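You operate a simulated robot arm through the tools that you are given. There is no shell and no other tool. Be economical: measure what you need, move in short steps, check, and stop when the job is done.

You are at the controls of a simulated two-armed robot. One attempt, no reset.

Task
Take the green bobbin and leave it on the green mat on the blue bench. Put the small wheel marked "200" from the top of the grey table in the blue tray on the blue bench and the small wheel that says "250" on the lower shelf of the trolley. Any order will do.

The check looks at the end state, three seconds after you hand in, the way a careful person would. Anything else that was tipped, shoved, dropped, spilled or broken makes it a failure.

Robot
Two 7-joint arms with fingered hands on one trunk, on a base that drives. Base frame: it is fixed to the floor where the robot stands at the start and does not move with it; the origin is under the middle of the robot, x ahead of it, y to its left, z up; the surface under the hand at the start is at about z = 808. Units: mm, degrees, N and s.
The left shoulder is at the start at [71, 172, 1327], the right one opposite. Places, roughly: blue tray on the blue bench (21x13 cm) [1880, 2960, 900]; green bobbin (6x6x5 cm) [800, 0, 800]; green mat on the blue bench (23x16 cm) [2180, 2060, 900]; lower shelf of the trolley [200, -2600, 200]; small wheel [1500, -1000, 750]. Payload 5 kg a hand.
Tool frame (each hand has its own): the origin (TCP) lies between the finger pads and is the grasp point; the fingertips stand 43 mm ahead of it; z points along the fingers, y is the line along which they close. The gripper opens to 144 mm. The gripper's body begins 50 mm behind the TCP. The gripper is a hand of 5 fingers: y runs from the thumb to the fingers, the wrist lies at [-21, -124, -221] in the tool frame.
Orientation is told as [roll, pitch, yaw] about the base's x, y, z axes, in that order, counted from this pose: with the fingers straight down and the wrist toward the robot, the tool's x, y and z point along [0, 1, 0], [1, 0, 0] and [0, 0, -1] of the base frame.

Tools
- The arms move only by the tool jog_arm. It takes "left_moves", "right_moves" or both (then of equal length, played together; a hand with none holds still); each is a list of rows, each a list of 6 numbers: the shift along the tool's x, y, z in units of 400 mm (1.0 is 400 mm), then the turn, a rotation vector about the tool's x, y, z in units of 90 degrees (1.0 is 90 degrees). In form: [[tx, ty, tz, ax, ay, az], ...]. A call has 1 to 12 rows; each row is the pose to reach, as a shift and turn from the pose commanded when the call began, along the tool's axes at that moment. A call with a number of a shift or a turn outside -1 to 1 is refused whole. Rows are played at 5 a second. More than 50 mm and 8.6 degrees between two rows, and nothing of the call is played. Where a pose cannot be reached the arm comes as near as it can. A force on the tool above 40 N (or 10 N above the force at the start of the call, whichever is more), or a blocked arm, ends the call early, and 0.2 s more pass. In this call time passes only in rows, and 0.2 s behind the last. The reply holds the time, the measured pose of the TCP, the force on the tool along the base axes, the opening and the grip force, in the units named above and with some noise, with the torque about the TCP (base axes, N m) and any sound that the robot's microphone picked up.
- Cameras (640 x 400 px; columns grow to the right, rows downward): "scene" is now at [135.8, 1.9, 1549.5]; the picture's right is [0.01, -1.00, 0.00], its down [-0.67, -0.01, -0.74] and it looks along [0.74, 0.01, -0.67] (base axes); focal length 271 px, centre (320, 200). "left" rides on the left gripper at [-86, -108, -168] in its tool frame; the picture's right is [-0.80, -0.28, 0.53], its down [0.54, -0.73, 0.42] and it looks along [0.27, 0.63, 0.73] (tool axes); focal length 275 px, centre (320, 200). "right" rides on the right gripper at [86, -108, -168] in its tool frame; the picture's right is [-0.80, 0.28, -0.53], its down [-0.54, -0.73, 0.42] and it looks along [-0.27, 0.63, 0.73] (tool axes); focal length 275 px, centre (320, 200). There is no depth. A picture from a camera that has moved, and an enlarged one, comes with that camera's place and axes in the base frame and with its lens.
- camera(camera): a new picture of that camera. No time passes.
- move_column(by): slides the trunk up (or, below 0, down) by that many mm; the arms and the scene camera ride with it, the base frame stays. It gives what a move gives, with no picture.
- roll_base(legs): drives the robot by 1 to 6 legs, each [ahead, left, turn to the left] in mm, mm and degrees, along the robot's own axes; the way and the turn of a leg run together, so that a leg with both is an arc; at most 1500 mm and 180 degrees a leg. The arms and the cameras ride along, it lands a little off, and it stops where it bumps. It gives what a move gives.
- set_fingers(index, middle, ring, little, thumb_bend, thumb_turn, hand): sets how far each is bent, from 0 (flat) to 1 (curled in); at 0.3 the hand is open as for a grip, at 0.7 the pads meet at the TCP. One left out holds its place. A second passes; each finger stops where it meets its share of the squeeze, and holds until it gets a number again. It is the only way to open and close the hand. It gives what a move gives, with no picture; readings hold the bend of each and the force on index, middle, ring, little, thumb and palm. thumb_turn goes from beside the hand (0) to across from the fingers (1), as for a grip.
- aim_head(pan, tilt): turns the head with the scene camera to pan (to the left, within 86 degrees either way) and tilt (down, from -29 to 69), counted from straight ahead of the robot. It gives what a move gives.
- close_up(camera, box): a new picture of the part [left, top, right, bottom] of that camera's present view, enlarged. No time passes.
- sign_off(): hands the job in; it is judged then, once.

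Work in short steps. Places have to be worked out from the pictures, the camera data and where the tool is seen: move nearer, look again, correct. Check each grasp and each placing, and mend what went wrong. You have 165 turns and 130 pictures in all, those below and enlarged ones among them. Open the grippers and draw the arms clear of the work before you hand the job in, unless the task says otherwise; then end with one line.

The tools are called after "Emit:" by a JSON object that holds its "fn" and its "kwargs". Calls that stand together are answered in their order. jog_arm: Moves the arms, as the interface text tells. Its arguments: {"type":"object","properties":{"left_moves":{"type":"array"},"right_moves":{"type":"array"}},"required":[]} The other tools are called the same way: move_column (by) slides the trunk up or down; set_fingers (index, middle, ring, little, thumb_bend, thumb_turn, hand) moves the fingers one by one; roll_base (legs) drives the base; aim_head (pan, tilt) turns the head that bears the scene camera; camera (camera) takes a picture; close_up (camera, box) takes an enlarged picture of a part of a camera's view; sign_off () hands the job in.

At the start:

```text
time_s: 0.0
left_position: [789.4, 273.5, 1131.5]
left_ee_rot: [0.0, 0.0, 0.0]
left_wrist_force: [0.5, 0.9, 0.1]
left_torque: [-0.02, 0.01, -0.03]
left_gripper_width: 143.5
left_grasp_force: 0.0
left_shape: jaw
left_bend: [0.3, 0.3, 0.3, 0.3, 0.3, 0.98]
left_finger forces: [0.0, 0.0, 0.0, 0.0, 0.1, 0.1]
right_position: [812.3, -296.9, 1087.9]
right_ee_rot: [-0.1, 0.1, 0.0]
right_wrist_force: [-0.1, 0.5, 0.0]
right_torque: [0.03, 0.06, -0.01]
right_gripper_width: 143.7
right_grasp_force: 0.1
right_shape: jaw
right_bend: [0.3, 0.3, 0.3, 0.3, 0.3, 0.98]
right_finger forces: [0.1, 0.1, 0.1, 0.0, 0.1, 0.0]
trunk travel left (down, up): [-425.0, 515.0]
robot x, y, heading: [-0.3, 1.6, 0.1]
head pan, tilt: [0.6, 42.3]
```

scene: 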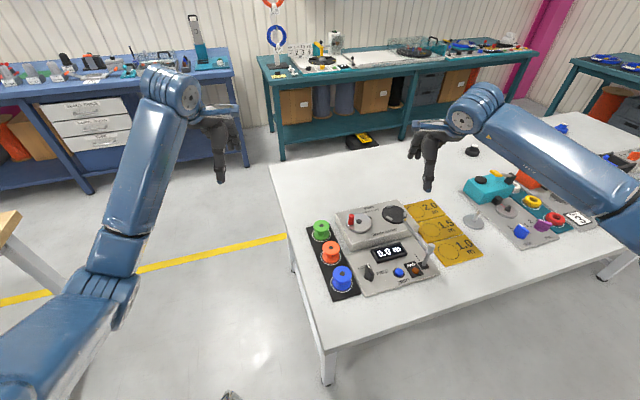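
right: 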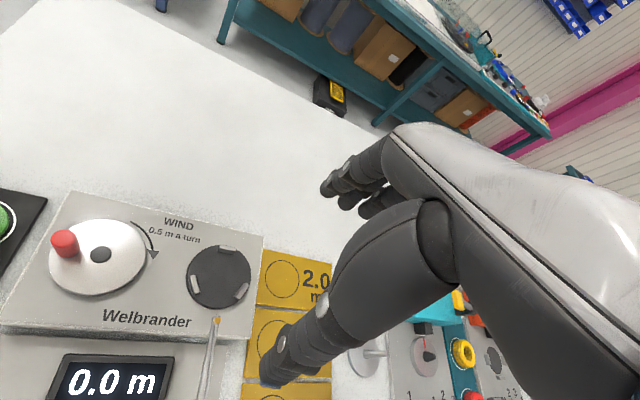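
left: 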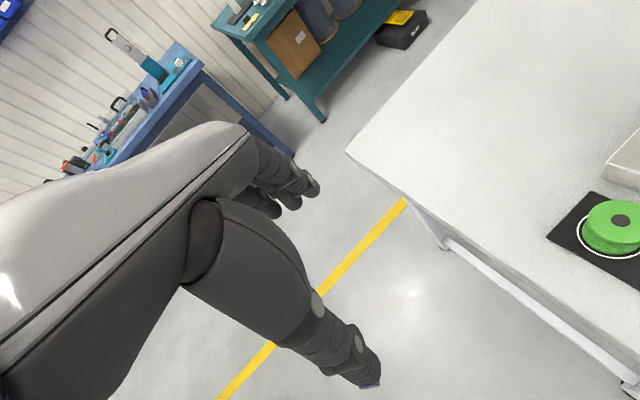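

The green bobbin shows near [770, 3, 830]. I'll look closer at it, and around the table at the right.

Emit:
{"fn": "close_up", "kwargs": {"camera": "scene", "box": [280, 180, 480, 305]}}

Emit:
{"fn": "aim_head", "kwargs": {"pan": -40, "tilt": 30}}

Emit:
{"fn": "camera", "kwargs": {"camera": "scene"}}

```text
3.20 times, centred on (380, 242) of scene
camera zoom: at [135.8, 1.9, 1549.5], right [0.01, -1.0, 0.0], down [-0.67, -0.01, -0.74], along [0.74, 0.01, -0.67], focal length 867 px, centre (128, 64)
```

zoom: 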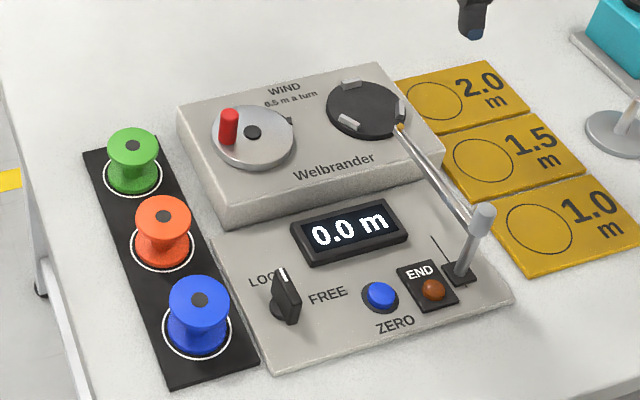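

```text
time_s: 1.1
left_position: [790.4, 273.9, 1130.5]
left_ee_rot: [0.0, -0.1, 0.1]
left_wrist_force: [0.3, 0.7, -0.6]
left_torque: [-0.01, -0.02, -0.04]
left_gripper_width: 143.6
left_grasp_force: 0.0
left_shape: jaw
left_bend: [0.3, 0.3, 0.3, 0.3, 0.3, 0.98]
left_finger forces: [0.0, 0.0, 0.0, 0.0, 0.1, 0.0]
right_position: [812.2, -295.9, 1088.0]
right_ee_rot: [0.0, -0.1, 0.0]
right_wrist_force: [-0.2, -0.1, -0.9]
right_torque: [0.0, 0.03, -0.02]
right_gripper_width: 143.4
right_grasp_force: 0.1
right_shape: jaw
right_bend: [0.3, 0.3, 0.3, 0.3, 0.3, 0.98]
right_finger forces: [0.1, 0.0, 0.0, 0.1, 0.0, 0.0]
trunk travel left (down, up): [-425.0, 515.0]
robot x, y, heading: [-0.4, 1.3, -0.0]
head pan, tilt: [-40.0, 30.0]
```

```text
125 pictures are left
camera scene: at [121.7, -57.1, 1568.2], right [-0.64, -0.77, 0.0], down [-0.38, 0.32, -0.87], along [0.66, -0.56, -0.5], focal length 271 px, centre (320, 200)
```

scene: 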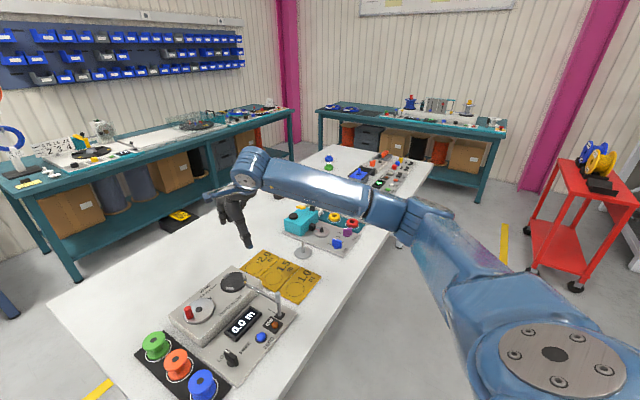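

The trolley is at right; the wheels must be at the far end of the table, near the arm in this view. I'll zoom in there and on the trolley.

Emit:
{"fn": "close_up", "kwargs": {"camera": "scene", "box": [280, 130, 440, 230]}}

Emit:
{"fn": "close_up", "kwargs": {"camera": "scene", "box": [480, 120, 640, 300]}}

Emit:
{"fn": "aim_head", "kwargs": {"pan": 45, "tilt": 20}}

Emit:
{"fn": "camera", "kwargs": {"camera": "scene"}}

```text
4.00 times, centred on (360, 180) of scene
camera zoom: at [121.7, -57.1, 1568.2], right [-0.64, -0.77, 0.0], down [-0.38, 0.32, -0.87], along [0.66, -0.56, -0.5], focal length 1084 px, centre (160, 280)
```

zoom: 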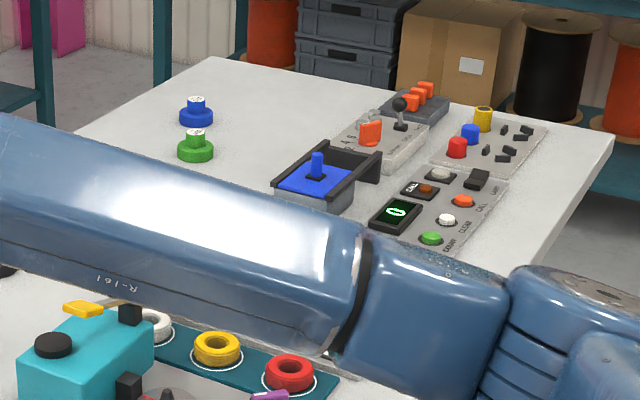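

```text
2.22 times, centred on (560, 210) of scene
camera zoom: at [121.7, -57.1, 1568.2], right [-0.64, -0.77, 0.0], down [-0.38, 0.32, -0.87], along [0.66, -0.56, -0.5], focal length 602 px, centre (-213, 178)
```

zoom: 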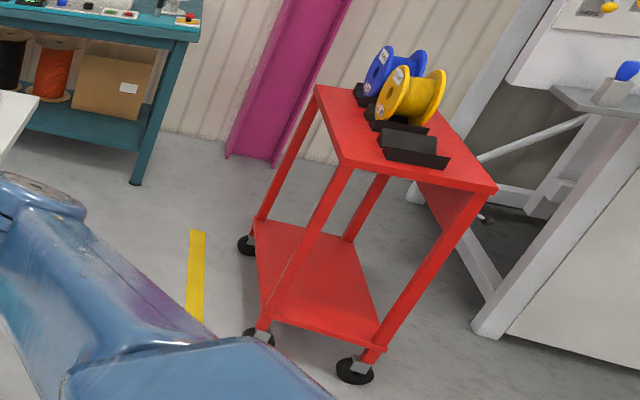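

```text
time_s: 2.7
left_position: [789.3, 273.6, 1131.4]
left_ee_rot: [-0.1, -0.1, 0.0]
left_wrist_force: [0.3, -0.4, 0.6]
left_torque: [0.01, 0.01, -0.01]
left_gripper_width: 143.7
left_grasp_force: 0.1
left_shape: jaw
left_bend: [0.3, 0.3, 0.3, 0.3, 0.3, 0.98]
left_finger forces: [0.0, 0.1, 0.0, 0.0, 0.0, 0.1]
right_position: [811.4, -296.3, 1088.9]
right_ee_rot: [0.0, -0.1, 0.0]
right_wrist_force: [0.3, -0.4, -0.1]
right_torque: [-0.01, -0.02, 0.0]
right_gripper_width: 143.3
right_grasp_force: 0.2
right_shape: jaw
right_bend: [0.3, 0.3, 0.3, 0.3, 0.3, 0.98]
right_finger forces: [0.1, 0.0, 0.1, 0.0, 0.0, 0.0]
trunk travel left (down, up): [-425.0, 515.0]
robot x, y, heading: [1.5, 3.0, -0.1]
head pan, tilt: [45.0, 20.0]
```

```text
122 pictures are left
camera scene: at [118.3, 66.8, 1584.3], right [0.71, -0.71, 0.0], down [-0.24, -0.24, -0.94], along [0.66, 0.66, -0.34], focal length 271 px, centre (320, 200)
```

scene: 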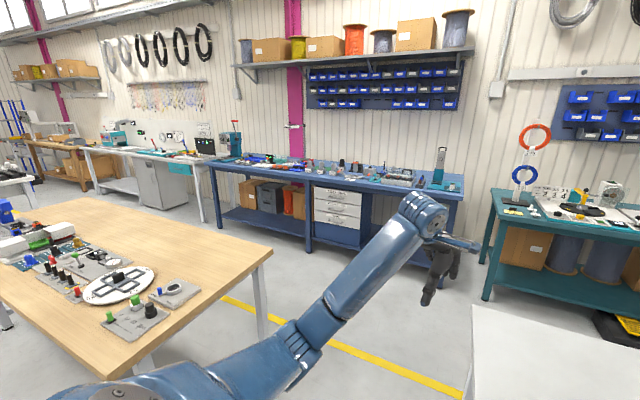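

The wheels sit near the far end of this table (roughly (1410,-1230) and (1530,-1340)). The table is turned by about 20°, so I drive along its near edge and round its far end, then look.

Emit:
{"fn": "roll_base", "kwargs": {"legs": [[320, -1185, 0], [380, -1165, 0]]}}

Emit:
{"fn": "aim_head", "kwargs": {"pan": 25, "tilt": 35}}

Emit:
{"fn": "camera", "kwargs": {"camera": "scene"}}

```text
time_s: 14.6
left_position: [1464.9, -2061.7, 1130.0]
left_ee_rot: [0.0, 0.0, -0.2]
left_wrist_force: [-0.9, -0.1, -0.3]
left_torque: [0.03, 0.0, -0.03]
left_gripper_width: 143.4
left_grasp_force: 0.1
left_shape: jaw
left_bend: [0.3, 0.3, 0.3, 0.3, 0.3, 0.98]
left_finger forces: [0.1, 0.0, 0.1, 0.0, 0.0, 0.1]
right_position: [1486.7, -2632.7, 1088.6]
right_ee_rot: [-0.1, 0.0, -0.2]
right_wrist_force: [-0.8, -0.4, -0.9]
right_torque: [-0.03, -0.01, 0.01]
right_gripper_width: 143.5
right_grasp_force: 0.1
right_shape: jaw
right_bend: [0.3, 0.3, 0.3, 0.3, 0.3, 0.98]
right_finger forces: [0.0, 0.0, 0.1, 0.0, 0.0, 0.0]
trunk travel left (down, up): [-425.0, 515.0]
robot x, y, heading: [672.3, -2335.0, -0.4]
head pan, tilt: [45.0, 20.0]
```

```text
time_s: 15.4
left_position: [1465.6, -2062.3, 1131.2]
left_ee_rot: [0.0, 0.1, -0.2]
left_wrist_force: [-0.1, 0.7, -0.5]
left_torque: [0.03, 0.03, 0.01]
left_gripper_width: 143.4
left_grasp_force: 0.0
left_shape: jaw
left_bend: [0.3, 0.3, 0.3, 0.3, 0.3, 0.98]
left_finger forces: [0.1, 0.0, 0.1, 0.0, 0.0, 0.0]
right_position: [1486.4, -2632.7, 1088.7]
right_ee_rot: [0.0, 0.0, -0.3]
right_wrist_force: [-0.6, -0.1, 0.2]
right_torque: [-0.03, -0.01, 0.0]
right_gripper_width: 143.5
right_grasp_force: 0.0
right_shape: jaw
right_bend: [0.3, 0.3, 0.3, 0.3, 0.3, 0.98]
right_finger forces: [0.0, 0.0, 0.0, 0.0, 0.1, 0.0]
trunk travel left (down, up): [-425.0, 515.0]
robot x, y, heading: [677.8, -2332.3, -0.1]
head pan, tilt: [25.0, 35.0]
```

```text
121 pictures are left
camera scene: at [807.9, -2295.7, 1560.5], right [0.42, -0.91, 0.0], down [-0.52, -0.24, -0.82], along [0.74, 0.34, -0.57], focal length 271 px, centre (320, 200)
```

scene: 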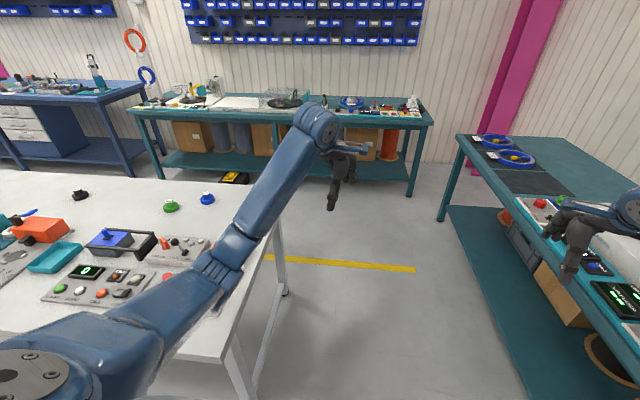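

The room between the table end and the teal bench is about a metre. I move in a bit, turn to face the table end and slide along it to the wheels.

Emit:
{"fn": "roll_base", "kwargs": {"legs": [[350, 90, 0], [0, 0, 108], [0, -500, 0]]}}

Emit:
{"fn": "aim_head", "kwargs": {"pan": 0, "tilt": 45}}

Emit:
{"fn": "camera", "kwargs": {"camera": "scene"}}

```text
time_s: 24.7
left_position: [1011.2, -1424.8, 1130.1]
left_ee_rot: [0.0, -0.1, 106.6]
left_wrist_force: [0.3, 0.9, 0.4]
left_torque: [0.01, 0.01, 0.0]
left_gripper_width: 143.8
left_grasp_force: 0.1
left_shape: jaw
left_bend: [0.3, 0.3, 0.3, 0.3, 0.3, 0.98]
left_finger forces: [0.1, 0.1, 0.0, 0.1, 0.0, 0.1]
right_position: [1551.3, -1239.8, 1088.0]
right_ee_rot: [0.0, -0.1, 106.6]
right_wrist_force: [0.6, 0.1, -0.4]
right_torque: [-0.03, 0.01, 0.0]
right_gripper_width: 144.0
right_grasp_force: 0.0
right_shape: jaw
right_bend: [0.3, 0.3, 0.3, 0.3, 0.3, 0.98]
right_finger forces: [0.0, 0.1, 0.1, 0.0, 0.1, 0.0]
trunk travel left (down, up): [-425.0, 515.0]
robot x, y, heading: [1499.2, -2101.4, 106.8]
head pan, tilt: [25.0, 35.0]
```

```text
time_s: 25.6
left_position: [1011.5, -1423.3, 1130.2]
left_ee_rot: [0.0, 0.1, 106.7]
left_wrist_force: [-1.0, -0.5, 1.2]
left_torque: [-0.03, 0.02, 0.01]
left_gripper_width: 143.7
left_grasp_force: 0.0
left_shape: jaw
left_bend: [0.3, 0.3, 0.3, 0.3, 0.3, 0.98]
left_finger forces: [0.0, 0.0, 0.0, 0.0, 0.0, 0.1]
right_position: [1551.6, -1239.6, 1088.4]
right_ee_rot: [0.1, -0.1, 106.6]
right_wrist_force: [0.2, -0.6, 0.6]
right_torque: [0.04, -0.01, -0.04]
right_gripper_width: 143.6
right_grasp_force: 0.0
right_shape: jaw
right_bend: [0.3, 0.3, 0.3, 0.3, 0.3, 0.98]
right_finger forces: [0.0, 0.0, 0.1, 0.1, 0.0, 0.0]
trunk travel left (down, up): [-425.0, 515.0]
robot x, y, heading: [1500.1, -2103.0, 106.5]
head pan, tilt: [0.0, 45.0]
```

```text
120 pictures are left
camera scene: at [1463.5, -1974.6, 1545.6], right [0.96, 0.29, 0.0], down [0.2, -0.68, -0.71], along [-0.2, 0.68, -0.71], focal length 271 px, centre (320, 200)
```

scene: 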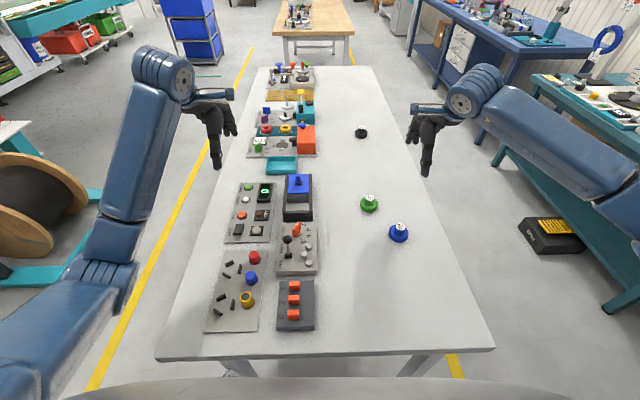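

Emit:
{"fn": "close_up", "kwargs": {"camera": "scene", "box": [340, 180, 420, 250]}}

Emit:
{"fn": "camera", "kwargs": {"camera": "right"}}

```text
5.71 times, centred on (380, 215) of scene
camera zoom: at [1463.5, -1974.6, 1545.6], right [0.96, 0.29, 0.0], down [0.2, -0.68, -0.71], along [-0.2, 0.68, -0.71], focal length 1548 px, centre (-23, 114)
```

zoom: 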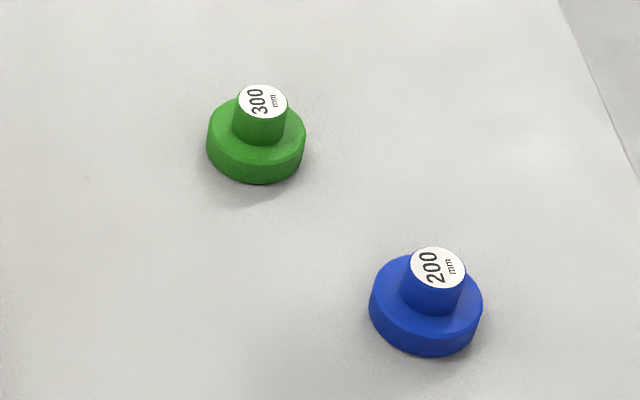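

```text
118 pictures are left
camera right: at [1501.1, -1369.0, 1255.6], right [0.68, 0.5, 0.53], down [0.73, -0.54, -0.42], along [0.08, 0.68, -0.73], focal length 275 px, centre (320, 200)
```

right: 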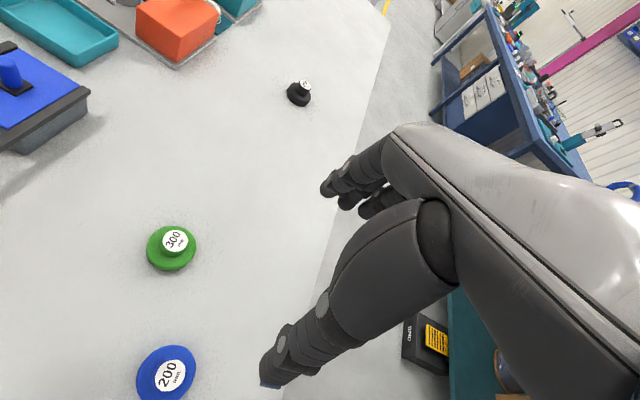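

Blue is "200", green "300"; the black one further on may be "250". Check it.

Emit:
{"fn": "close_up", "kwargs": {"camera": "scene", "box": [345, 120, 377, 144]}}

Emit:
{"fn": "close_up", "kwargs": {"camera": "right", "box": [280, 70, 320, 110]}}

```text
16.00 times, centred on (361, 132) of scene
camera zoom: at [1463.5, -1974.6, 1545.6], right [0.96, 0.29, 0.0], down [0.2, -0.68, -0.71], along [-0.2, 0.68, -0.71], focal length 4334 px, centre (-336, 1288)
```

zoom: 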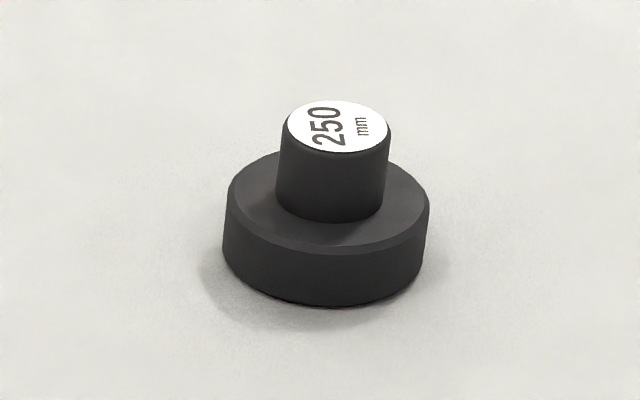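

```text
10.00 times, centred on (300, 90) of right
camera zoom: at [1501.1, -1369.0, 1255.6], right [0.68, 0.5, 0.53], down [0.73, -0.54, -0.42], along [0.08, 0.68, -0.73], focal length 2753 px, centre (520, 1300)
```

zoom: 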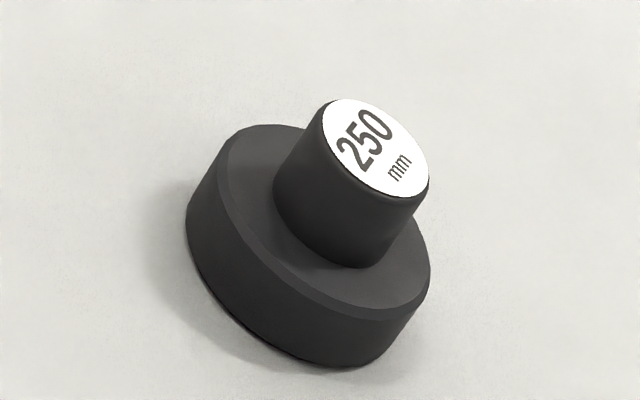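

The black wheel is "250" at about (1327,-783); blue "200" at about (1557,-1352). I bring the right hand over the 200 wheel.

Emit:
{"fn": "jog_arm", "kwargs": {"right_moves": [[0.017, -0.068, 0.0, 0, 0, 0], [0.034, -0.136, 0.05, 0, 0, 0], [0.05, -0.204, 0.14, 0, 0, 0], [0.0675, -0.2725, 0.23, 0, 0, 0], [0.0675, -0.2725, 0.31, 0, 0, 0], [0.0675, -0.2725, 0.36, 0, 0, 0]]}}

Emit:
{"fn": "camera", "kwargs": {"camera": "right"}}

Emit:
{"fn": "close_up", "kwargs": {"camera": "scene", "box": [330, 130, 490, 250]}}

```text
time_s: 27.0
left_position: [1011.8, -1423.3, 1129.9]
left_ee_rot: [0.0, 0.0, 106.6]
left_wrist_force: [0.0, -0.7, -0.5]
left_torque: [-0.01, -0.01, -0.04]
left_gripper_width: 143.8
left_grasp_force: 0.0
left_shape: jaw
left_bend: [0.3, 0.3, 0.3, 0.3, 0.3, 0.98]
left_finger forces: [0.1, 0.0, 0.0, 0.0, 0.0, 0.0]
right_position: [1557.4, -1352.2, 943.5]
right_ee_rot: [0.1, 0.1, 106.6]
right_wrist_force: [-0.5, 0.5, 0.5]
right_torque: [0.0, 0.02, 0.01]
right_gripper_width: 143.8
right_grasp_force: 0.0
right_shape: jaw
right_bend: [0.3, 0.3, 0.3, 0.3, 0.3, 0.98]
right_finger forces: [0.0, 0.0, 0.1, 0.0, 0.0, 0.0]
trunk travel left (down, up): [-425.0, 515.0]
robot x, y, heading: [1499.0, -2098.9, 106.5]
head pan, tilt: [0.0, 45.0]
```

```text
115 pictures are left
camera right: at [1506.4, -1481.6, 1111.8], right [0.68, 0.5, 0.53], down [0.73, -0.54, -0.42], along [0.08, 0.68, -0.73], focal length 275 px, centre (320, 200)
```

right: 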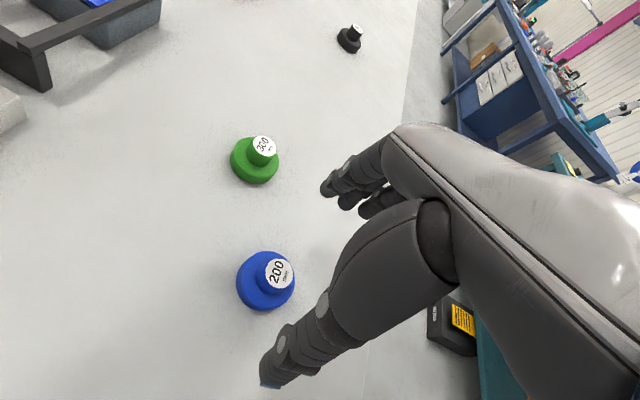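

```text
3.33 times, centred on (410, 190) of scene
camera zoom: at [1463.9, -1974.2, 1545.6], right [0.96, 0.29, 0.0], down [0.2, -0.68, -0.71], along [-0.2, 0.68, -0.71], focal length 903 px, centre (20, 233)
```

zoom: 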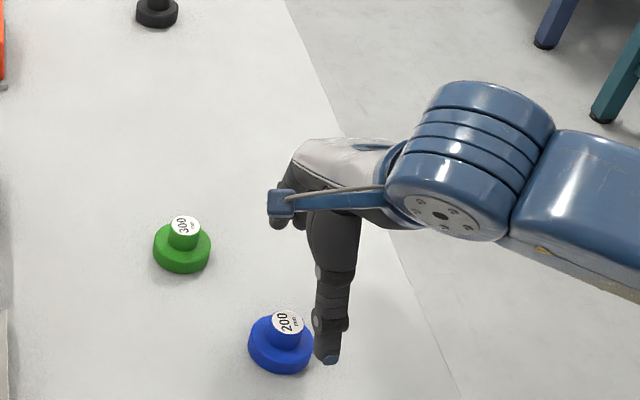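

The triangulation confirms the 200 wheel right under the TCP. I lower the hand to TCP z≈860.

Emit:
{"fn": "jog_arm", "kwargs": {"right_moves": [[0, 0, 0.1, 0, 0, 0], [0, 0, 0.18, 0, 0, 0], [0, 0, 0.209, 0, 0, 0]]}}

Emit:
{"fn": "set_fingers", "kwargs": {"hand": "right", "index": 0.5, "middle": 0.5, "ring": 0.5, "little": 0.5, "thumb_bend": 0.5}}

Emit:
{"fn": "camera", "kwargs": {"camera": "right"}}

Emit:
{"fn": "close_up", "kwargs": {"camera": "scene", "box": [350, 170, 450, 250]}}

```text
time_s: 27.8
left_position: [1011.6, -1424.9, 1131.6]
left_ee_rot: [0.0, -0.1, 106.6]
left_wrist_force: [0.0, -1.0, -0.5]
left_torque: [0.01, 0.04, 0.02]
left_gripper_width: 143.4
left_grasp_force: 0.0
left_shape: jaw
left_bend: [0.3, 0.3, 0.3, 0.3, 0.3, 0.98]
left_finger forces: [0.0, 0.1, 0.0, 0.0, 0.0, 0.0]
right_position: [1555.8, -1352.2, 861.0]
right_ee_rot: [0.0, 0.0, 106.6]
right_wrist_force: [0.5, 0.3, -0.1]
right_torque: [-0.01, -0.04, -0.01]
right_gripper_width: 144.1
right_grasp_force: 0.1
right_shape: jaw
right_bend: [0.3, 0.3, 0.3, 0.3, 0.3, 0.98]
right_finger forces: [0.0, 0.0, 0.0, 0.0, 0.0, 0.0]
trunk travel left (down, up): [-425.0, 515.0]
robot x, y, heading: [1501.2, -2099.8, 106.7]
head pan, tilt: [0.0, 45.0]
```

```text
time_s: 28.8
left_position: [1012.0, -1425.2, 1132.1]
left_ee_rot: [-0.1, 0.1, 106.6]
left_wrist_force: [0.0, 0.1, -0.1]
left_torque: [0.04, -0.02, 0.0]
left_gripper_width: 143.7
left_grasp_force: 0.0
left_shape: jaw
left_bend: [0.3, 0.3, 0.3, 0.3, 0.3, 0.98]
left_finger forces: [0.0, 0.1, 0.0, 0.0, 0.0, 0.0]
right_position: [1557.3, -1352.3, 861.8]
right_ee_rot: [0.0, 0.0, 106.6]
right_wrist_force: [0.1, 0.6, -0.2]
right_torque: [-0.01, 0.02, 0.02]
right_gripper_width: 79.1
right_grasp_force: 0.1
right_shape: fingers
right_bend: [0.5, 0.5, 0.5, 0.5, 0.5, 0.98]
right_finger forces: [0.0, 0.0, 0.0, 0.0, 0.1, 0.1]
trunk travel left (down, up): [-425.0, 515.0]
robot x, y, heading: [1498.3, -2102.2, 106.4]
head pan, tilt: [0.0, 45.0]
```

```text
113 pictures are left
camera right: at [1506.2, -1481.3, 1028.9], right [0.68, 0.5, 0.53], down [0.73, -0.54, -0.42], along [0.08, 0.68, -0.73], focal length 275 px, centre (320, 200)
```

right: 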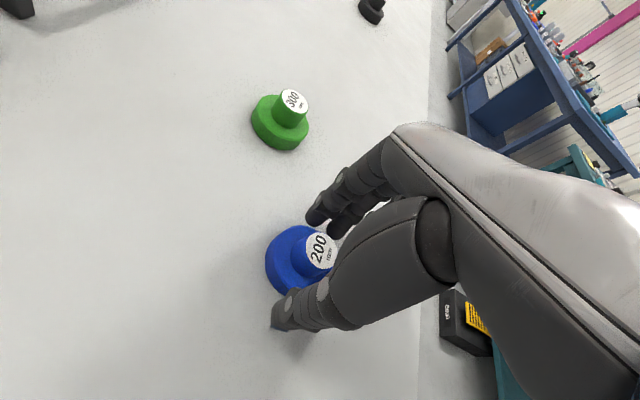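

```text
5.00 times, centred on (400, 210) of scene
camera zoom: at [1463.8, -1974.6, 1545.6], right [0.96, 0.29, 0.0], down [0.2, -0.68, -0.71], along [-0.2, 0.68, -0.71], focal length 1354 px, centre (-80, 150)
```

zoom: 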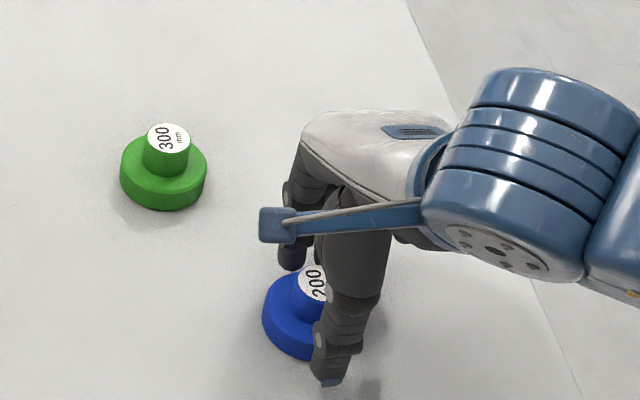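

Thumb and fingers straddle the wheel; width 79. I close further.

Emit:
{"fn": "set_fingers", "kwargs": {"hand": "right", "index": 0.7, "middle": 0.7, "ring": 0.7, "little": 0.7, "thumb_bend": 0.7}}

Emit:
{"fn": "camera", "kwargs": {"camera": "right"}}

Emit:
{"fn": "close_up", "kwargs": {"camera": "scene", "box": [350, 170, 450, 250]}}

```text
time_s: 29.8
left_position: [1012.1, -1423.8, 1129.8]
left_ee_rot: [0.1, 0.0, 106.5]
left_wrist_force: [-0.1, -0.6, 0.3]
left_torque: [-0.01, 0.0, -0.03]
left_gripper_width: 143.5
left_grasp_force: 0.0
left_shape: jaw
left_bend: [0.3, 0.3, 0.3, 0.3, 0.3, 0.98]
left_finger forces: [0.0, 0.0, 0.0, 0.0, 0.0, 0.0]
right_position: [1557.9, -1351.7, 862.1]
right_ee_rot: [0.0, 0.0, 106.6]
right_wrist_force: [-0.2, 3.6, 7.0]
right_torque: [-0.03, -0.07, 0.02]
right_gripper_width: 61.9
right_grasp_force: 20.2
right_shape: fingers
right_bend: [0.57, 0.61, 0.7, 0.7, 0.56, 0.96]
right_finger forces: [10.9, 10.2, 0.0, 0.0, 19.6, 0.0]
trunk travel left (down, up): [-425.0, 515.0]
robot x, y, heading: [1500.6, -2100.6, 106.5]
head pan, tilt: [0.0, 45.0]
```

```text
111 pictures are left
camera right: at [1506.2, -1481.2, 1029.4], right [0.68, 0.5, 0.53], down [0.73, -0.54, -0.42], along [0.08, 0.68, -0.73], focal length 275 px, centre (320, 200)
```

right: 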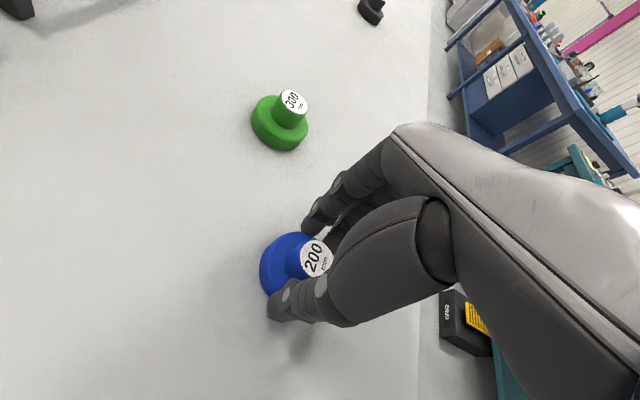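

```text
5.00 times, centred on (400, 210) of scene
camera zoom: at [1463.7, -1974.8, 1545.7], right [0.96, 0.29, 0.0], down [0.2, -0.68, -0.71], along [-0.2, 0.68, -0.71], focal length 1354 px, centre (-80, 150)
```

zoom: 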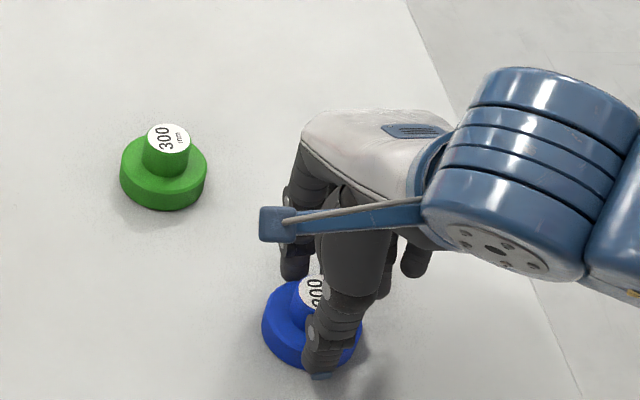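

Gripped the disc (62 mm, 20 N between index/middle and thumb). Lift.

Emit:
{"fn": "jog_arm", "kwargs": {"right_moves": [[0, 0, -0.05, 0, 0, 0], [0, 0, -0.12, 0, 0, 0], [0, 0, -0.22, 0, 0, 0], [0, 0, -0.33, 0, 0, 0], [0, 0, -0.44, 0, 0, 0], [0, 0, -0.55, 0, 0, 0]]}}

Emit:
{"fn": "camera", "kwargs": {"camera": "right"}}

Emit:
{"fn": "camera", "kwargs": {"camera": "scene"}}

```text
time_s: 31.2
left_position: [1012.3, -1424.1, 1131.3]
left_ee_rot: [0.0, 0.0, 106.6]
left_wrist_force: [0.0, 0.2, 0.4]
left_torque: [0.03, -0.02, -0.01]
left_gripper_width: 143.5
left_grasp_force: 0.2
left_shape: jaw
left_bend: [0.3, 0.3, 0.3, 0.3, 0.3, 0.98]
left_finger forces: [0.1, 0.0, 0.1, 0.0, 0.0, 0.0]
right_position: [1557.4, -1352.5, 1083.3]
right_ee_rot: [0.1, 0.1, 106.7]
right_wrist_force: [-0.2, 0.1, -1.3]
right_torque: [0.06, 0.01, 0.0]
right_gripper_width: 61.8
right_grasp_force: 16.5
right_shape: fingers
right_bend: [0.57, 0.62, 0.7, 0.7, 0.56, 0.96]
right_finger forces: [9.7, 8.6, 0.0, 0.0, 14.8, 0.0]
trunk travel left (down, up): [-425.0, 515.0]
robot x, y, heading: [1500.8, -2102.6, 106.8]
head pan, tilt: [0.0, 45.0]
```

```text
109 pictures are left
camera right: at [1506.3, -1482.7, 1250.8], right [0.68, 0.5, 0.53], down [0.73, -0.54, -0.42], along [0.08, 0.68, -0.73], focal length 275 px, centre (320, 200)
```

right: 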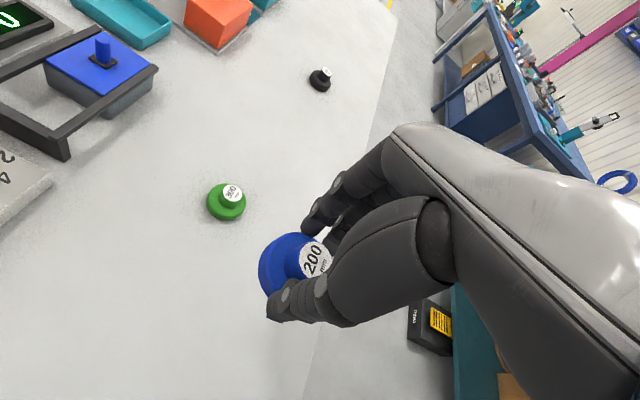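

```text
108 pictures are left
camera scene: at [1463.4, -1975.3, 1545.6], right [0.96, 0.29, 0.0], down [0.2, -0.68, -0.71], along [-0.2, 0.68, -0.71], focal length 271 px, centre (320, 200)
```

scene: 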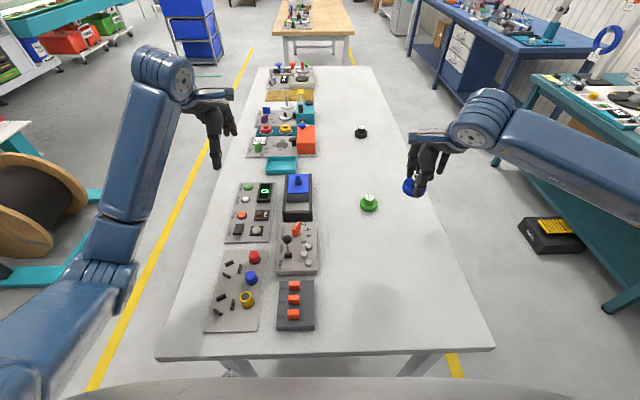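

The 200 wheel is held securely. Now I drive around to the far side of the table to reach the black 250 wheel with the left hand.

Emit:
{"fn": "roll_base", "kwargs": {"legs": [[0, -815, 0], [1500, 0, 0], [40, 0, 0]]}}

Emit:
{"fn": "camera", "kwargs": {"camera": "scene"}}

```text
time_s: 42.9
left_position: [1386.0, 251.9, 1133.8]
left_ee_rot: [0.0, -0.3, 106.1]
left_wrist_force: [1.0, -0.5, 0.9]
left_torque: [0.08, 0.05, 0.02]
left_gripper_width: 143.6
left_grasp_force: 0.0
left_shape: jaw
left_bend: [0.3, 0.3, 0.3, 0.3, 0.3, 0.98]
left_finger forces: [0.0, 0.0, 0.0, 0.0, 0.1, 0.0]
right_position: [1931.7, 318.2, 1086.2]
right_ee_rot: [0.0, -0.2, 106.1]
right_wrist_force: [0.5, -1.4, -0.1]
right_torque: [0.08, 0.05, -0.01]
right_gripper_width: 61.6
right_grasp_force: 16.7
right_shape: fingers
right_bend: [0.57, 0.62, 0.7, 0.7, 0.56, 0.96]
right_finger forces: [9.8, 8.7, 0.1, 0.1, 14.6, 0.1]
trunk travel left (down, up): [-425.0, 515.0]
robot x, y, heading: [1865.9, -426.4, 106.0]
head pan, tilt: [0.0, 45.0]
```

```text
107 pictures are left
camera scene: at [1833.2, -304.3, 1546.5], right [0.96, 0.28, 0.0], down [0.2, -0.68, -0.71], along [-0.2, 0.68, -0.7], focal length 271 px, centre (320, 200)
```

scene: 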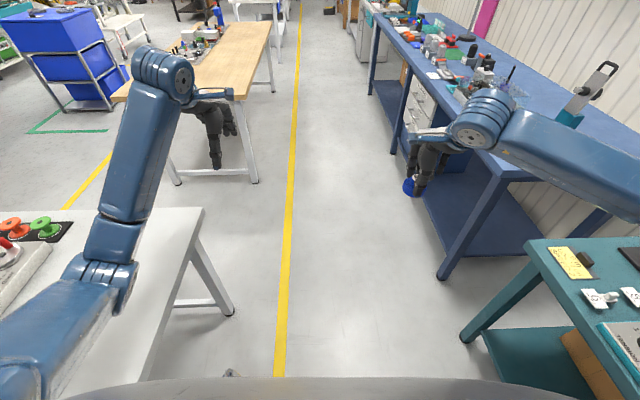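

I'm on the far side at the right spot. Turn to face the table and look.

Emit:
{"fn": "roll_base", "kwargs": {"legs": [[0, 0, 90]]}}

Emit:
{"fn": "aim_head", "kwargs": {"pan": 15, "tilt": 48}}

Emit:
{"fn": "camera", "kwargs": {"camera": "scene"}}

Emit:
{"fn": "camera", "kwargs": {"camera": "left"}}

```text
time_s: 47.1
left_position: [1185.0, -907.7, 1130.2]
left_ee_rot: [0.1, 0.0, -163.9]
left_wrist_force: [-1.1, 0.9, 0.1]
left_torque: [-0.03, -0.01, 0.0]
left_gripper_width: 143.6
left_grasp_force: 0.1
left_shape: jaw
left_bend: [0.3, 0.3, 0.3, 0.3, 0.3, 0.98]
left_finger forces: [0.0, 0.0, 0.0, 0.0, 0.1, 0.0]
right_position: [1117.4, -362.8, 1083.6]
right_ee_rot: [0.0, 0.0, -163.9]
right_wrist_force: [-0.8, 0.0, -1.8]
right_torque: [0.02, 0.03, 0.0]
right_gripper_width: 61.4
right_grasp_force: 16.2
right_shape: fingers
right_bend: [0.57, 0.62, 0.7, 0.7, 0.56, 0.96]
right_finger forces: [9.4, 8.6, 0.0, 0.1, 14.7, 0.0]
trunk travel left (down, up): [-425.0, 515.0]
robot x, y, heading: [1865.3, -423.9, -164.1]
head pan, tilt: [0.0, 45.0]
```

```text
time_s: 47.9
left_position: [1183.4, -907.0, 1130.7]
left_ee_rot: [0.0, 0.0, -163.9]
left_wrist_force: [-0.4, 0.5, -0.1]
left_torque: [0.01, 0.0, 0.0]
left_gripper_width: 143.7
left_grasp_force: 0.0
left_shape: jaw
left_bend: [0.3, 0.3, 0.3, 0.3, 0.3, 0.98]
left_finger forces: [0.0, 0.0, 0.1, 0.1, 0.0, 0.0]
right_position: [1116.9, -362.0, 1082.6]
right_ee_rot: [-0.1, -0.1, -163.9]
right_wrist_force: [0.8, -0.4, -1.7]
right_torque: [0.05, 0.0, -0.01]
right_gripper_width: 61.1
right_grasp_force: 17.1
right_shape: fingers
right_bend: [0.57, 0.62, 0.7, 0.7, 0.56, 0.96]
right_finger forces: [9.5, 8.5, 0.0, 0.1, 14.8, 0.0]
trunk travel left (down, up): [-425.0, 515.0]
robot x, y, heading: [1864.8, -427.2, -163.8]
head pan, tilt: [15.0, 48.0]
```

```text
106 pictures are left
camera scene: at [1751.9, -479.7, 1541.4], right [-0.52, 0.86, 0.0], down [0.64, 0.38, -0.67], along [-0.57, -0.35, -0.74], focal length 271 px, centre (320, 200)
```

scene: 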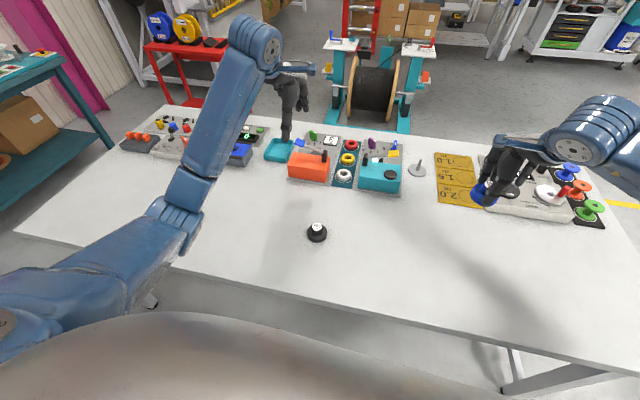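

```text
105 pictures are left
camera left: at [1264.5, -794.8, 1299.9], right [0.05, 0.84, -0.53], down [0.85, -0.32, -0.42], along [-0.53, -0.43, -0.73], focal length 275 px, centre (320, 200)
```

left: 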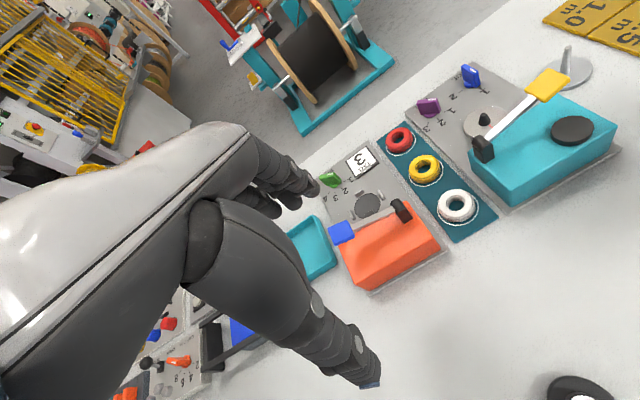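

The 250 wheel shows at about (1322,-752). I bring the left hand over it.

Emit:
{"fn": "jog_arm", "kwargs": {"left_moves": [[-0.055, -0.088, 0, 0, 0, 0], [-0.11, -0.176, 0, 0, 0, 0], [-0.165, -0.263, 0, 0, 0, 0], [-0.22, -0.351, 0, 0, 0, 0], [-0.277, -0.439, 0.05, 0, 0, 0], [-0.277, -0.439, 0.15, 0, 0, 0], [-0.277, -0.439, 0.25, 0, 0, 0], [-0.277, -0.439, 0.35, 0, 0, 0], [-0.277, -0.439, 0.45, 0, 0, 0]]}}

Emit:
{"fn": "camera", "kwargs": {"camera": "left"}}

Emit:
{"fn": "close_up", "kwargs": {"camera": "scene", "box": [260, 170, 380, 260]}}

```text
time_s: 49.9
left_position: [1321.9, -754.5, 952.3]
left_ee_rot: [0.0, 0.0, -163.9]
left_wrist_force: [-0.2, -0.1, -0.2]
left_torque: [0.03, 0.01, 0.02]
left_gripper_width: 144.0
left_grasp_force: 0.0
left_shape: jaw
left_bend: [0.3, 0.3, 0.3, 0.3, 0.3, 0.98]
left_finger forces: [0.0, 0.0, 0.1, 0.0, 0.1, 0.0]
right_position: [1117.7, -363.0, 1083.6]
right_ee_rot: [0.0, 0.0, -163.9]
right_wrist_force: [0.3, 1.3, -1.0]
right_torque: [0.02, 0.01, 0.02]
right_gripper_width: 61.3
right_grasp_force: 17.0
right_shape: fingers
right_bend: [0.57, 0.62, 0.7, 0.7, 0.56, 0.96]
right_finger forces: [9.6, 8.5, 0.1, 0.0, 14.6, 0.1]
trunk travel left (down, up): [-425.0, 515.0]
robot x, y, heading: [1867.0, -422.3, -163.9]
head pan, tilt: [15.0, 48.0]
```

```text
104 pictures are left
camera left: at [1403.1, -641.6, 1121.0], right [0.05, 0.84, -0.53], down [0.85, -0.32, -0.43], along [-0.53, -0.43, -0.73], focal length 275 px, centre (320, 200)
```

left: 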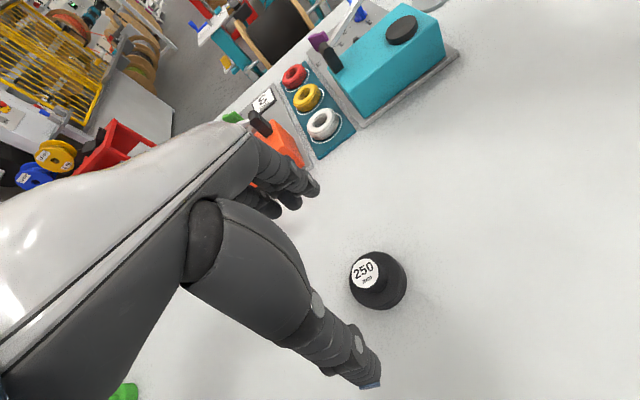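

```text
4.44 times, centred on (320, 215) of scene
camera zoom: at [1752.2, -480.3, 1541.5], right [-0.52, 0.86, 0.0], down [0.64, 0.38, -0.67], along [-0.57, -0.35, -0.74], focal length 1204 px, centre (320, 133)
```

zoom: 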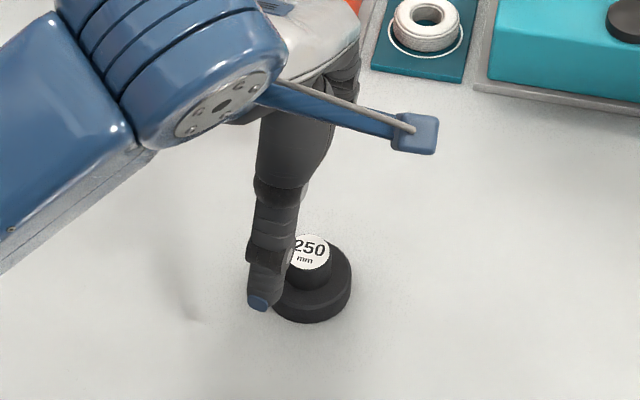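

The wheel is at about (1321,-750). Fine shift and lower to z≈861.

Emit:
{"fn": "jog_arm", "kwargs": {"left_moves": [[-0.01, 0, 0.1, 0, 0, 0], [-0.01, 0, 0.19, 0, 0, 0], [-0.01, 0, 0.228, 0, 0, 0]]}}

Emit:
{"fn": "set_fingers", "kwargs": {"hand": "left", "index": 0.5, "middle": 0.5, "ring": 0.5, "little": 0.5, "thumb_bend": 0.5}}

Emit:
{"fn": "set_fingers", "kwargs": {"hand": "left", "index": 0.7, "middle": 0.7, "ring": 0.7, "little": 0.7, "thumb_bend": 0.7}}

Emit:
{"fn": "camera", "kwargs": {"camera": "left"}}

```text
time_s: 50.7
left_position: [1322.8, -748.5, 860.5]
left_ee_rot: [0.1, -0.1, -163.9]
left_wrist_force: [0.2, -0.3, 0.6]
left_torque: [-0.01, -0.02, 0.05]
left_gripper_width: 144.1
left_grasp_force: 0.0
left_shape: jaw
left_bend: [0.3, 0.3, 0.3, 0.3, 0.3, 0.98]
left_finger forces: [0.0, 0.1, 0.1, 0.0, 0.0, 0.1]
right_position: [1115.5, -361.0, 1082.5]
right_ee_rot: [0.0, 0.1, -164.0]
right_wrist_force: [0.4, 0.0, 0.4]
right_torque: [-0.01, -0.04, -0.01]
right_gripper_width: 61.1
right_grasp_force: 16.8
right_shape: fingers
right_bend: [0.57, 0.62, 0.7, 0.7, 0.56, 0.96]
right_finger forces: [9.5, 8.6, 0.0, 0.0, 14.6, 0.1]
trunk travel left (down, up): [-425.0, 515.0]
robot x, y, heading: [1866.8, -422.0, -163.8]
head pan, tilt: [15.0, 48.0]
```

```text
time_s: 51.7
left_position: [1322.4, -748.4, 861.6]
left_ee_rot: [0.0, -0.1, -163.9]
left_wrist_force: [0.0, -1.1, 0.1]
left_torque: [0.0, -0.01, -0.01]
left_gripper_width: 79.7
left_grasp_force: 0.1
left_shape: fingers
left_bend: [0.5, 0.5, 0.5, 0.5, 0.5, 0.98]
left_finger forces: [0.2, 0.2, 0.1, 0.0, 0.0, 0.0]
right_position: [1117.7, -362.1, 1081.8]
right_ee_rot: [0.0, 0.0, -163.9]
right_wrist_force: [0.2, -0.7, -1.5]
right_torque: [-0.01, 0.01, -0.02]
right_gripper_width: 61.2
right_grasp_force: 16.5
right_shape: fingers
right_bend: [0.57, 0.62, 0.7, 0.7, 0.56, 0.96]
right_finger forces: [9.5, 8.5, 0.0, 0.0, 14.6, 0.1]
trunk travel left (down, up): [-425.0, 515.0]
robot x, y, heading: [1866.1, -426.4, -164.0]
head pan, tilt: [15.0, 48.0]
```

```text
time_s: 52.7
left_position: [1323.3, -748.0, 861.0]
left_ee_rot: [0.0, -0.1, -163.9]
left_wrist_force: [-2.6, -0.9, 6.9]
left_torque: [-0.01, -0.13, -0.06]
left_gripper_width: 59.7
left_grasp_force: 20.1
left_shape: fingers
left_bend: [0.58, 0.6, 0.7, 0.7, 0.56, 0.96]
left_finger forces: [9.9, 11.0, 0.0, 0.0, 19.2, 0.1]
right_position: [1116.8, -361.5, 1082.9]
right_ee_rot: [-0.1, 0.0, -163.9]
right_wrist_force: [-0.1, -0.1, 0.0]
right_torque: [-0.01, -0.01, 0.03]
right_gripper_width: 61.3
right_grasp_force: 16.2
right_shape: fingers
right_bend: [0.57, 0.62, 0.7, 0.7, 0.56, 0.96]
right_finger forces: [9.5, 8.5, 0.0, 0.1, 14.5, 0.1]
trunk travel left (down, up): [-425.0, 515.0]
robot x, y, heading: [1866.2, -423.8, -164.0]
head pan, tilt: [15.0, 48.0]
```

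```text
102 pictures are left
camera left: at [1403.9, -635.2, 1030.7], right [0.05, 0.84, -0.53], down [0.85, -0.32, -0.42], along [-0.53, -0.43, -0.73], focal length 275 px, centre (320, 200)
```

left: 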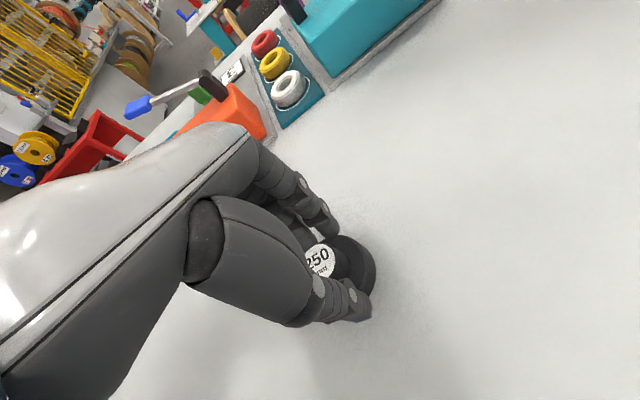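

Grip on the 250 wheel holds (60 mm, 20 N). Lift it and check.

Emit:
{"fn": "jog_arm", "kwargs": {"left_moves": [[0, 0, -0.06, 0, 0, 0], [0, 0, -0.16, 0, 0, 0], [0, 0, -0.27, 0, 0, 0], [0, 0, -0.38, 0, 0, 0], [0, 0, -0.49, 0, 0, 0], [0, 0, -0.6, 0, 0, 0]]}}

Emit:
{"fn": "camera", "kwargs": {"camera": "left"}}

Emit:
{"fn": "roll_base", "kwargs": {"legs": [[0, 1500, 0], [900, 0, 0]]}}

Emit:
{"fn": "camera", "kwargs": {"camera": "scene"}}

```text
time_s: 54.1
left_position: [1321.5, -751.0, 1099.6]
left_ee_rot: [0.1, 0.1, -163.9]
left_wrist_force: [-0.1, 0.8, -1.2]
left_torque: [0.02, 0.01, 0.01]
left_gripper_width: 59.2
left_grasp_force: 16.1
left_shape: fingers
left_bend: [0.58, 0.61, 0.7, 0.7, 0.56, 0.96]
left_finger forces: [9.2, 8.9, 0.0, 0.0, 13.6, 0.0]
right_position: [1117.7, -362.8, 1083.1]
right_ee_rot: [-0.2, 0.1, -163.8]
right_wrist_force: [-0.1, -0.8, -1.5]
right_torque: [0.05, 0.05, -0.01]
right_gripper_width: 61.0
right_grasp_force: 16.6
right_shape: fingers
right_bend: [0.57, 0.62, 0.7, 0.7, 0.56, 0.96]
right_finger forces: [9.5, 8.5, 0.0, 0.0, 14.6, 0.0]
trunk travel left (down, up): [-425.0, 515.0]
robot x, y, heading: [1869.4, -424.2, -163.9]
head pan, tilt: [15.0, 48.0]
```

```text
101 pictures are left
camera left: at [1402.5, -637.4, 1267.6], right [0.05, 0.84, -0.53], down [0.85, -0.32, -0.42], along [-0.53, -0.43, -0.73], focal length 275 px, centre (320, 200)
```

left: 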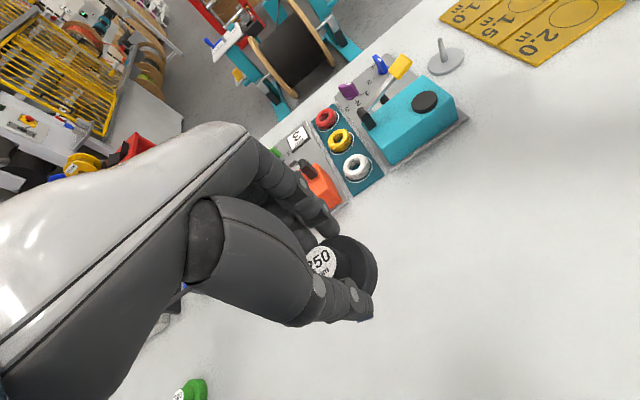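

```text
time_s: 65.8
left_position: [869.5, -2424.0, 1099.7]
left_ee_rot: [0.0, 0.0, -163.6]
left_wrist_force: [0.5, 0.8, -1.3]
left_torque: [-0.02, 0.03, -0.01]
left_gripper_width: 59.3
left_grasp_force: 15.8
left_shape: fingers
left_bend: [0.58, 0.61, 0.7, 0.7, 0.56, 0.96]
left_finger forces: [9.4, 8.9, 0.0, 0.1, 13.5, 0.0]
right_position: [663.7, -2037.6, 1082.7]
right_ee_rot: [0.0, 0.0, -163.8]
right_wrist_force: [0.5, 1.0, -0.9]
right_torque: [-0.01, 0.01, -0.03]
right_gripper_width: 61.1
right_grasp_force: 16.4
right_shape: fingers
right_bend: [0.57, 0.62, 0.7, 0.7, 0.56, 0.96]
right_finger forces: [9.6, 8.6, 0.1, 0.0, 14.6, 0.0]
trunk travel left (down, up): [-425.0, 515.0]
robot x, y, heading: [1414.7, -2101.6, -163.7]
head pan, tilt: [15.0, 48.0]
```

```text
100 pictures are left
camera scene: at [1300.0, -2153.0, 1541.5], right [-0.52, 0.85, 0.0], down [0.64, 0.39, -0.67], along [-0.57, -0.35, -0.74], focal length 271 px, centre (320, 200)
```

scene: 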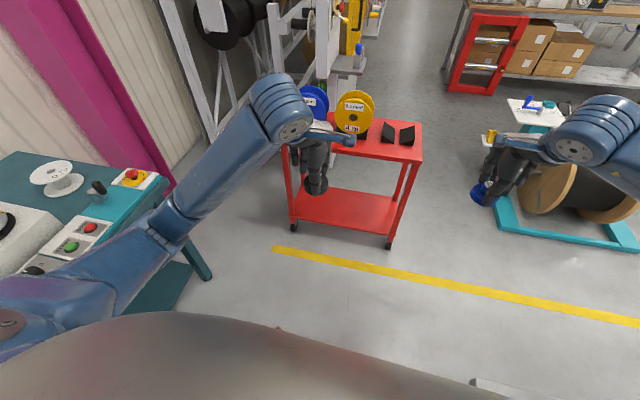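

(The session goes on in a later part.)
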